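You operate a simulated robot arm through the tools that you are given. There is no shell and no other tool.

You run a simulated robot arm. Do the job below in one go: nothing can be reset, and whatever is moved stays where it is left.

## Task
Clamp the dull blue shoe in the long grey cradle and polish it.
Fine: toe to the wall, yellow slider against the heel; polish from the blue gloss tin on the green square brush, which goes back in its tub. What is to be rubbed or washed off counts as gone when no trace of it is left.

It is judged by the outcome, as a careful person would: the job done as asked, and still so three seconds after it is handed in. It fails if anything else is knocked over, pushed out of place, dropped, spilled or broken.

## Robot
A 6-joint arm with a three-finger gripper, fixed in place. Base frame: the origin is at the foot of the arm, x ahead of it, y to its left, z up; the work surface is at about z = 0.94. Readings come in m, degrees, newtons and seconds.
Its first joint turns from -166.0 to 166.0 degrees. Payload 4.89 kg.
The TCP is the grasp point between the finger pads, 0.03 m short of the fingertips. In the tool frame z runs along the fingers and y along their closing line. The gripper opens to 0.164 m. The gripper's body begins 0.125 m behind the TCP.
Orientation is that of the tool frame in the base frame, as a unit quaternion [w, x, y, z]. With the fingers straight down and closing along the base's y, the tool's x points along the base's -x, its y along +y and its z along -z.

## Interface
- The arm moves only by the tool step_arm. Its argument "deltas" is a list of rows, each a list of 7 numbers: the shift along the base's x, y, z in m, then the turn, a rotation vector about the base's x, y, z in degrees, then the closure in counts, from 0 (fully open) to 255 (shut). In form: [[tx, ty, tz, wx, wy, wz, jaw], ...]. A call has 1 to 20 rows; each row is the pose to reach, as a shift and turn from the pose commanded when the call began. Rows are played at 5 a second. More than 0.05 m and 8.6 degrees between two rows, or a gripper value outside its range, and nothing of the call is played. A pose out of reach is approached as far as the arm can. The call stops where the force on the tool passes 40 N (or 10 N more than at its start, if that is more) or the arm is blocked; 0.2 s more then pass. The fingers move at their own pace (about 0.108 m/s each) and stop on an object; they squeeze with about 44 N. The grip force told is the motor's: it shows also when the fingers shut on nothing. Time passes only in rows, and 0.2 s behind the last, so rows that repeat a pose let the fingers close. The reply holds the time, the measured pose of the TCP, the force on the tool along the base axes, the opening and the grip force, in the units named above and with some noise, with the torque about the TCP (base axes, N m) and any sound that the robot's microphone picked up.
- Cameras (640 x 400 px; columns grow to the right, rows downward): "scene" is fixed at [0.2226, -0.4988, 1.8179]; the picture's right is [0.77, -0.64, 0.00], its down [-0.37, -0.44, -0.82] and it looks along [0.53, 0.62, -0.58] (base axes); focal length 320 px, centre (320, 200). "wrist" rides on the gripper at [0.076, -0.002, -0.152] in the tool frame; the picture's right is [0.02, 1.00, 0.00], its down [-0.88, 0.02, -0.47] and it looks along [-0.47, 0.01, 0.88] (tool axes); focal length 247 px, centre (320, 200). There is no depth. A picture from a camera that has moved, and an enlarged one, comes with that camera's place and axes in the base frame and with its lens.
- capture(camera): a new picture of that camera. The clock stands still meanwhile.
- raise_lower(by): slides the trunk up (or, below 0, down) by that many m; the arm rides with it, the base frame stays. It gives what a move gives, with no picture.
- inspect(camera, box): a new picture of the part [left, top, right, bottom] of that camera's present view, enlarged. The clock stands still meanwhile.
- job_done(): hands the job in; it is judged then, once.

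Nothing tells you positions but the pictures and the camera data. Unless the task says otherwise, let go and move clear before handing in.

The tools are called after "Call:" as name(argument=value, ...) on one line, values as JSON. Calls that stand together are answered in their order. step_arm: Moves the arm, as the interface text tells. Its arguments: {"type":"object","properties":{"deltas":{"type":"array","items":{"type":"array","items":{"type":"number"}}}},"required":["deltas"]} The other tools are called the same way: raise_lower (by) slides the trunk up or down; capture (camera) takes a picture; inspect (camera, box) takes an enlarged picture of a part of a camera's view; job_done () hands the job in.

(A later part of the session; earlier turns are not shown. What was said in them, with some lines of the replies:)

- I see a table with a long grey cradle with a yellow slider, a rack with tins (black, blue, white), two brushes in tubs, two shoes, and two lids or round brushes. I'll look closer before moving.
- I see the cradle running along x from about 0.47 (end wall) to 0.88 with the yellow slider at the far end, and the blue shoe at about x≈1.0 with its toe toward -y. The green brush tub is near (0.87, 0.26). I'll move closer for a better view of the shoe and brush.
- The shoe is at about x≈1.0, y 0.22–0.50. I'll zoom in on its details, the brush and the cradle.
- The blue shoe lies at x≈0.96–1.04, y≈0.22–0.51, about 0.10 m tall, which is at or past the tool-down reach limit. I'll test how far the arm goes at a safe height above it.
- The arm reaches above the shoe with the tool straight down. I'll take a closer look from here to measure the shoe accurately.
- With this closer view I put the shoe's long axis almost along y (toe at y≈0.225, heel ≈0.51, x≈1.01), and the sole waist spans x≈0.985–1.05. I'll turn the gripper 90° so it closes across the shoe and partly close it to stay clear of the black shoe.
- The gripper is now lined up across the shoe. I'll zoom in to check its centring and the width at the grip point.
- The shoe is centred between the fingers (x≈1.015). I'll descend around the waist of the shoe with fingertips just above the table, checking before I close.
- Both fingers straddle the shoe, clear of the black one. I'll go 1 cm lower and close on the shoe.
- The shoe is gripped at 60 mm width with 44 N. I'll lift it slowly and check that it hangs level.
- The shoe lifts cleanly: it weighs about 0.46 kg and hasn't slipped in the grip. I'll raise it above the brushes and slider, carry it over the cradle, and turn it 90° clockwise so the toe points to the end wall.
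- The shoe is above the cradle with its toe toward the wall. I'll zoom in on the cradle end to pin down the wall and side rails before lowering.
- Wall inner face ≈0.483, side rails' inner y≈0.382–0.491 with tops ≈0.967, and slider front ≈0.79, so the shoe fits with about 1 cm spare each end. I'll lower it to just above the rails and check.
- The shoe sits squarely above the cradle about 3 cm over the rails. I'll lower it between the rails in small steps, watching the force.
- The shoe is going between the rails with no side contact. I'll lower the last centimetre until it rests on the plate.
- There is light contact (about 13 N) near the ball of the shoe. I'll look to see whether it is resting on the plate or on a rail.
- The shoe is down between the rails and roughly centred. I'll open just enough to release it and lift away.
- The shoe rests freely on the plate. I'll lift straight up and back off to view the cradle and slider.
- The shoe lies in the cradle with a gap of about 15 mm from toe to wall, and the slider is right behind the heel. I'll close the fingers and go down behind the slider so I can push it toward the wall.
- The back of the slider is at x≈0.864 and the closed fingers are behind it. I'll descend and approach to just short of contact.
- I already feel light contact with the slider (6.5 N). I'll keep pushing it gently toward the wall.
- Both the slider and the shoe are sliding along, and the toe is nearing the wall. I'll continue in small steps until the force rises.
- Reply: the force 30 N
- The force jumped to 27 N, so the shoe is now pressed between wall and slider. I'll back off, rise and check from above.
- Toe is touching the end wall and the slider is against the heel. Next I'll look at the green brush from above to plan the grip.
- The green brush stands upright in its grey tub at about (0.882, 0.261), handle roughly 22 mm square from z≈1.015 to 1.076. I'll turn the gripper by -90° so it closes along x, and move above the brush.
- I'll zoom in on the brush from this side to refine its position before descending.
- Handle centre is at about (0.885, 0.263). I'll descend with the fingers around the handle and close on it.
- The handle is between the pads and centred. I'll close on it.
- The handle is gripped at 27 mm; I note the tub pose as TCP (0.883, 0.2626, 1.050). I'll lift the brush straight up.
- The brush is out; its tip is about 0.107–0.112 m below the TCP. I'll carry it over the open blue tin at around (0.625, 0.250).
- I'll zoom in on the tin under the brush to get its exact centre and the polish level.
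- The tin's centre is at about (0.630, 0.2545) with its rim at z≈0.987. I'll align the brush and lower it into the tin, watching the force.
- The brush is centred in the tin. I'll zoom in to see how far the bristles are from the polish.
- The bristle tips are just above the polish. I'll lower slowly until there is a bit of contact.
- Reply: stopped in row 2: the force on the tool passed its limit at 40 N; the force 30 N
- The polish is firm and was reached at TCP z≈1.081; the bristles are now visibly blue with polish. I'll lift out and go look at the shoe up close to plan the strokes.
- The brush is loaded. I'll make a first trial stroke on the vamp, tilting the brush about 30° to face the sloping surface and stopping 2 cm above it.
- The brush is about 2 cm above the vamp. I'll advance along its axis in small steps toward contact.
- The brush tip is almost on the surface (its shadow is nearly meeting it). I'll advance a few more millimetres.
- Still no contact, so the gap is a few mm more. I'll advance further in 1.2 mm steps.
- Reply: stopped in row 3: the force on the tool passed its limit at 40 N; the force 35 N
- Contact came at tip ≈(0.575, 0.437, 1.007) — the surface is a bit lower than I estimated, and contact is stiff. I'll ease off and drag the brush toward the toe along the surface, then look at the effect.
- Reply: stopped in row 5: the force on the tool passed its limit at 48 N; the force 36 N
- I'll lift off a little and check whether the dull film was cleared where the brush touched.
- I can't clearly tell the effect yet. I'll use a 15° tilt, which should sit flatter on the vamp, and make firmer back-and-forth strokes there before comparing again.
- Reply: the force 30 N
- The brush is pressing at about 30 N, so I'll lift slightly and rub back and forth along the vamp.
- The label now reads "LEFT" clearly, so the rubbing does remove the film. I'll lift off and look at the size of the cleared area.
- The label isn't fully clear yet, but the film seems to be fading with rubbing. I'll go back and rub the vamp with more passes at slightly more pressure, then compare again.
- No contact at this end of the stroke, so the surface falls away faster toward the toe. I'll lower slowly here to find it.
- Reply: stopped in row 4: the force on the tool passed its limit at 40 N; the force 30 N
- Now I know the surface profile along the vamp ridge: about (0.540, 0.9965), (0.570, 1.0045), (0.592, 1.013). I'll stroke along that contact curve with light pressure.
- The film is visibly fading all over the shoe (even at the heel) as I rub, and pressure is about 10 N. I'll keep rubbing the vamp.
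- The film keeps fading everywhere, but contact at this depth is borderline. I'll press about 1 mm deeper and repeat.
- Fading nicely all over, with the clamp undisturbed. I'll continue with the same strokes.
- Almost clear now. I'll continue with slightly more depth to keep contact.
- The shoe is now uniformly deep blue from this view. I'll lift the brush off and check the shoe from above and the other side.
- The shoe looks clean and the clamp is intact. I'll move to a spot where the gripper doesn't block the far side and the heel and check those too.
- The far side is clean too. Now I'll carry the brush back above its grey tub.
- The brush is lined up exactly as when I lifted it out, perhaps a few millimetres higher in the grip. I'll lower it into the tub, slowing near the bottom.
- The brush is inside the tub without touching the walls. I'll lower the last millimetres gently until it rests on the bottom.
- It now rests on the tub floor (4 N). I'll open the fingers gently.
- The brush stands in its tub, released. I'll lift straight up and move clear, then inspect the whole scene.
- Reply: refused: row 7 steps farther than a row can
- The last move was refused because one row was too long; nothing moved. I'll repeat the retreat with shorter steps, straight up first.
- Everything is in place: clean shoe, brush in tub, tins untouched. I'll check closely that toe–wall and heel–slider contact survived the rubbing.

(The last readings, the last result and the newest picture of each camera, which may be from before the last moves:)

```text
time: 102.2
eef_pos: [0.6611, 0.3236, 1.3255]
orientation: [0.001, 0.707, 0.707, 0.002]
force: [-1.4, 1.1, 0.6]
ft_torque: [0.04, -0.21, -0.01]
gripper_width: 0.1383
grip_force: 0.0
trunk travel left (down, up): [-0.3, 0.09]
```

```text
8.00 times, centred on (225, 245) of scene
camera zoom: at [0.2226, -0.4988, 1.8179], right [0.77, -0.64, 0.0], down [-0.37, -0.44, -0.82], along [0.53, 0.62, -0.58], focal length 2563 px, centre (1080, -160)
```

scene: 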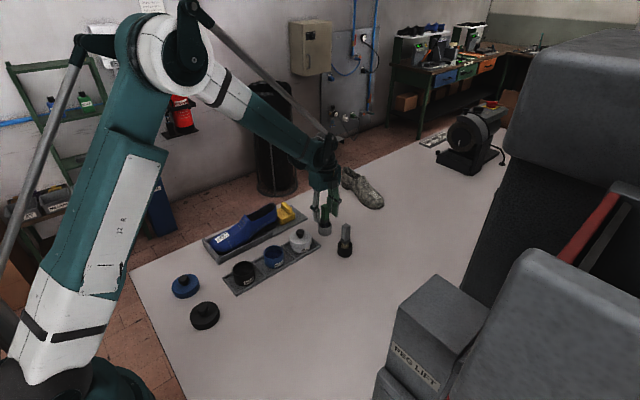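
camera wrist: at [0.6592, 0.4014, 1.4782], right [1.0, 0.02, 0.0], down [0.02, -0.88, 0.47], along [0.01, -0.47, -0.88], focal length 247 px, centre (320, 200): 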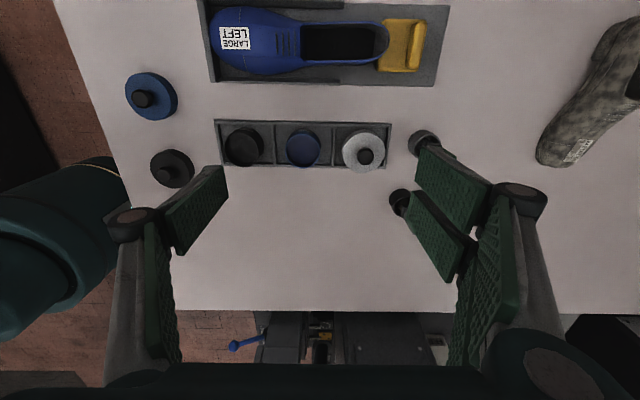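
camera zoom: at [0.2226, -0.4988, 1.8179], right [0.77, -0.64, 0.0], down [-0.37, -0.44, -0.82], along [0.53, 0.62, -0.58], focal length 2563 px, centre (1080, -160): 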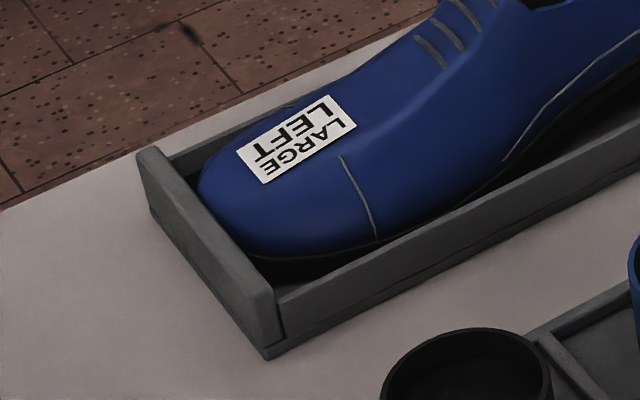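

Toe and heel contact look right, but a tiny gap at the slider can't be ruled out from the pictures. I'll turn the gripper back, go behind the slider and press it once more to make sure it is snug.

Call:
step_arm(deltas=[[0.023, 0.01, 0, 0, 0, 8.2, 100], [0.046, 0.02, 0, 0, 0, 16.4, 160], [0.069, 0.03, 0, 0, 0, 24.6, 220], [0.092, 0.04, 0, 0, 0, 32.8, 255], [0.115, 0.05, 0, 0, 0, 41, 255], [0.138, 0.06, 0, 0, 0, 49.2, 255], [0.161, 0.07, -0.01, 0, 0, 57.4, 255], [0.184, 0.08, -0.025, 0, 0, 65.6, 255], [0.207, 0.09, -0.045, 0, 0, 73.8, 255], [0.23, 0.1, -0.07, 0, 0, 82, 255], [0.252, 0.112, -0.1, 0, 0, 90, 255], [0.252, 0.113, -0.14, 0, 0, 90, 255], [0.252, 0.113, -0.18, 0, 0, 90, 255], [0.252, 0.113, -0.22, 0, 0, 90, 255], [0.252, 0.113, -0.26, 0, 0, 90, 255], [0.252, 0.113, -0.28, 0, 0, 90, 255], [0.252, 0.113, -0.28, 0, 0, 90, 255]])

Call:
capture(camera="wrist")

Call:
inspect(camera="scene", box=[240, 140, 360, 240])

```text
time: 105.8
eef_pos: [0.9154, 0.4337, 1.044]
orientation: [0.0, 0.0, 1.0, 0.002]
force: [0.3, -0.3, -0.1]
ft_torque: [-0.03, 0.06, 0.0]
gripper_width: 0.0001
grip_force: 44.7
trunk travel left (down, up): [-0.3, 0.09]
```

```text
taken
camera wrist: at [0.8388, 0.4337, 1.1977], right [-0.02, 1.0, 0.0], down [0.88, 0.02, 0.47], along [0.47, 0.01, -0.88], focal length 247 px, centre (320, 200)
```

wrist: 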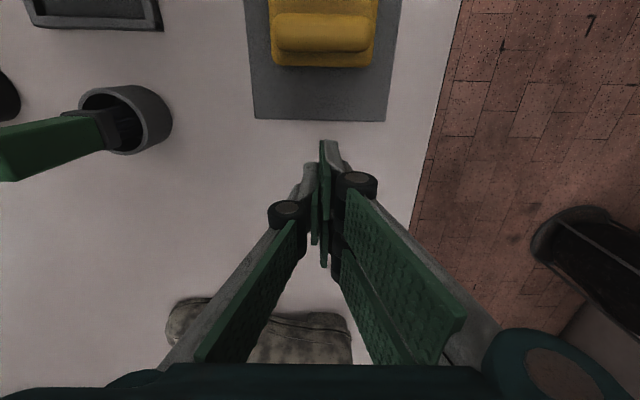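

```text
4.00 times, centred on (300, 190) of scene
camera zoom: at [0.2226, -0.4988, 1.8179], right [0.77, -0.64, 0.0], down [-0.37, -0.44, -0.82], along [0.53, 0.62, -0.58], focal length 1282 px, centre (400, 240)
```

zoom: 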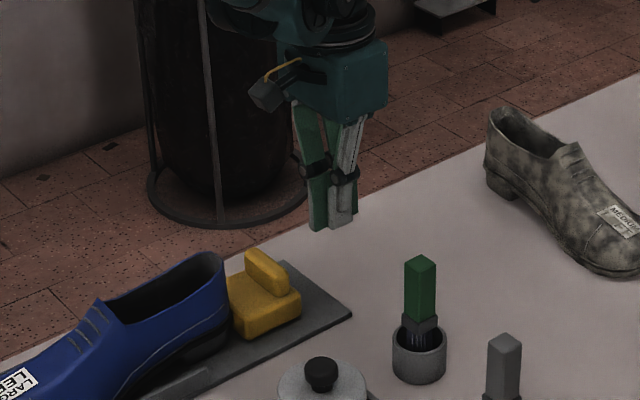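

I'm behind the slider again. I'll go down and approach it gently.

Call:
step_arm(deltas=[[0, 0.003, -0.02, 0, 0, 0, 255], [0, 0.003, -0.04, 0, 0, 0, 255], [0, 0.003, -0.053, 0, 0, 0, 255], [-0.012, 0.003, -0.053, 0, 0, 0, 255], [-0.024, 0.003, -0.053, 0, 0, 0, 255], [-0.034, 0.003, -0.053, 0, 0, 0, 255], [-0.038, 0.003, -0.053, 0, 0, 0, 255], [-0.038, 0.003, -0.053, 0, 0, 0, 255]])

```text
time: 107.6
eef_pos: [0.8777, 0.4401, 0.9906]
orientation: [0.0, 0.0, 1.0, 0.002]
force: [-0.6, -0.4, 0.6]
ft_torque: [0.0, -0.04, 0.0]
gripper_width: 0.0
grip_force: 44.1
trunk travel left (down, up): [-0.3, 0.09]
```

Call:
step_arm(deltas=[[-0.002, -0.001, 0, 0, 0, 0, 255], [-0.004, -0.001, 0, 0, 0, 0, 255], [-0.006, -0.001, 0, 0, 0, 0, 255], [-0.0075, -0.001, 0, 0, 0, 0, 255]])

```text
time: 108.6
eef_pos: [0.8713, 0.4386, 0.9907]
orientation: [0.0, 0.0, 1.0, 0.002]
force: [0.4, 1.0, -0.9]
ft_torque: [-0.02, 0.01, 0.0]
gripper_width: 0.0004
grip_force: 43.7
trunk travel left (down, up): [-0.3, 0.09]
```

Call:
step_arm(deltas=[[-0.001, 0, 0, 0, 0, 0, 255], [-0.002, 0, 0, 0, 0, 0, 255], [-0.003, 0, 0, 0, 0, 0, 255]])

```text
time: 109.4
eef_pos: [0.869, 0.4378, 0.9915]
orientation: [0.0, 0.001, 1.0, 0.001]
force: [7.4, 0.9, 0.7]
ft_torque: [0.09, -0.14, -0.07]
gripper_width: 0.0
grip_force: 43.6
trunk travel left (down, up): [-0.3, 0.09]
```

Contact came at the same place as before (x≈0.869). I'll press 1–2 mm further to see whether it is firm.

Call:
step_arm(deltas=[[-0.0007, 0, 0, 0, 0, 0, 255], [-0.0014, 0, 0, 0, 0, 0, 255]])

```text
time: 110.0
eef_pos: [0.8678, 0.4385, 0.9913]
orientation: [0.0, 0.001, 1.0, 0.002]
force: [17.4, -0.8, -6.6]
ft_torque: [-0.01, -0.54, -0.02]
gripper_width: 0.0
grip_force: 43.9
trunk travel left (down, up): [-0.3, 0.09]
```

Firm at 17 N, so the shoe is snug between wall and slider. I'll retreat, rise clear and take a final look.

Call:
step_arm(deltas=[[0.005, 0, 0, 0, 0, 0, 255], [0.015, 0, 0, 0, 0, 0, 255], [0.03, 0, 0, 0, 0, 0, 255], [0.04, 0, 0.015, 0, 0, 0, 255], [0.04, 0, 0.05, 0, 0, 0, 255], [0.04, 0, 0.09, 0, 0, 0, 255], [0.03, 0, 0.13, 0, 0, 0, 255], [0.0, 0, 0.16, 0, 0, 0, 220], [-0.035, 0, 0.19, 0, 0, 0, 160], [-0.075, 0, 0.21, 0, 0, 0, 100], [-0.115, 0, 0.23, 0, 0, 0, 60], [-0.155, 0, 0.25, 0, 0, 0, 40], [-0.195, 0, 0.27, 0, 0, 0, 40], [-0.235, 0, 0.29, 0, 0, 0, 40], [-0.27, 0, 0.31, 0, 0, 0, 40], [-0.3, 0, 0.33, 0, 0, 0, 40], [-0.3, 0, 0.33, 0, 0, 0, 40]])

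Call:
capture(camera="wrist")

Call:
inspect(camera="wrist", box=[230, 0, 410, 270])

Call:
capture(camera="scene")

Call:
inspect(camera="scene", box=[180, 160, 400, 320])

```text
time: 113.6
eef_pos: [0.5645, 0.4363, 1.3203]
orientation: [0.0, 0.0, 1.0, 0.001]
force: [-0.8, -0.8, 0.4]
ft_torque: [0.1, -0.16, 0.03]
gripper_width: 0.1383
grip_force: 0.0
trunk travel left (down, up): [-0.3, 0.09]
```

```text
taken
camera wrist: at [0.4887, 0.4345, 1.4737], right [-0.02, 1.0, 0.0], down [0.88, 0.02, 0.47], along [0.47, 0.01, -0.88], focal length 247 px, centre (320, 200)
```

wrist: 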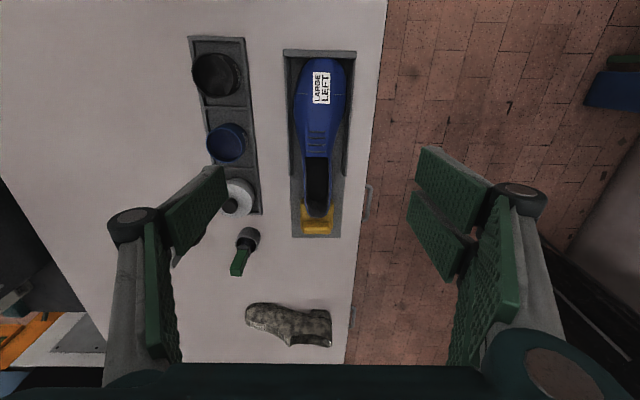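

```text
1.48 times, centred on (320, 135) of wrist
camera zoom: at [0.4887, 0.4345, 1.4737], right [-0.02, 1.0, 0.0], down [0.88, 0.02, 0.47], along [0.47, 0.01, -0.88], focal length 366 px, centre (320, 296)
```

zoom: 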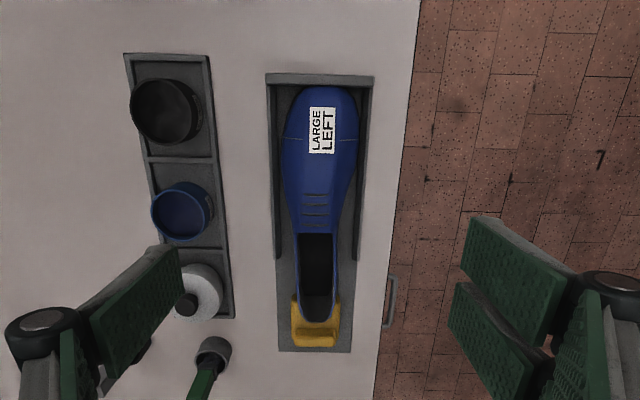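

```text
taken
```

scene: 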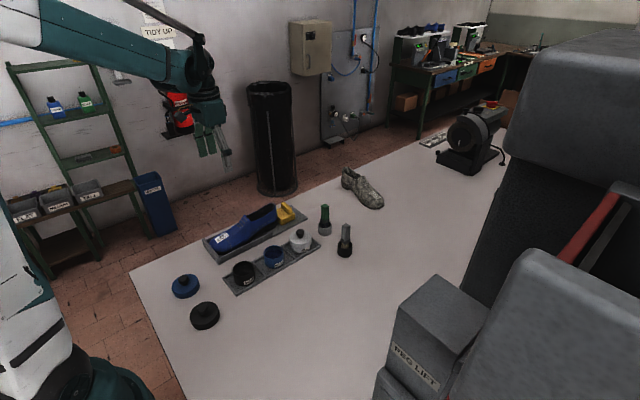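

```text
2.50 times, centred on (290, 240) of scene
camera zoom: at [0.2226, -0.4988, 1.8179], right [0.77, -0.64, 0.0], down [-0.37, -0.44, -0.82], along [0.53, 0.62, -0.58], focal length 801 px, centre (395, 100)
```

zoom: 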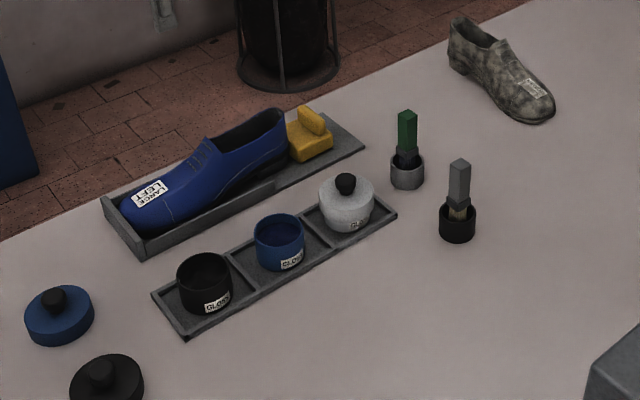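

The blue shoe is evenly glossy, with its toe on the end wall and the yellow slider firm against its heel. The green brush is back in its grey tub, nothing else has moved, and the arm is clear with open fingers, so I'm handing the job in.

Call:
job_done()

```text
The job is handed in.
```

The blue shoe is clamped in the long grey cradle and polished, and I've handed the job in.

- **Clamp:** The toe is against the end wall and the yellow slider is against the heel. I pressed the slider again after polishing and it was firm at about 17 N.
- **Polish:** I loaded the green square brush from the blue gloss tin and rubbed the shoe until the dull film was gone. No trace showed on either side or the top. I did not get a direct view of the back of the heel, which faces the slider.
- **Brush:** The green brush is standing upright back in its grey tub.
- **Everything else:** The tins, lids, the other brush and the black shoe are where they were, and the arm is clear with its fingers open. The blue tin is still open, as I found it.
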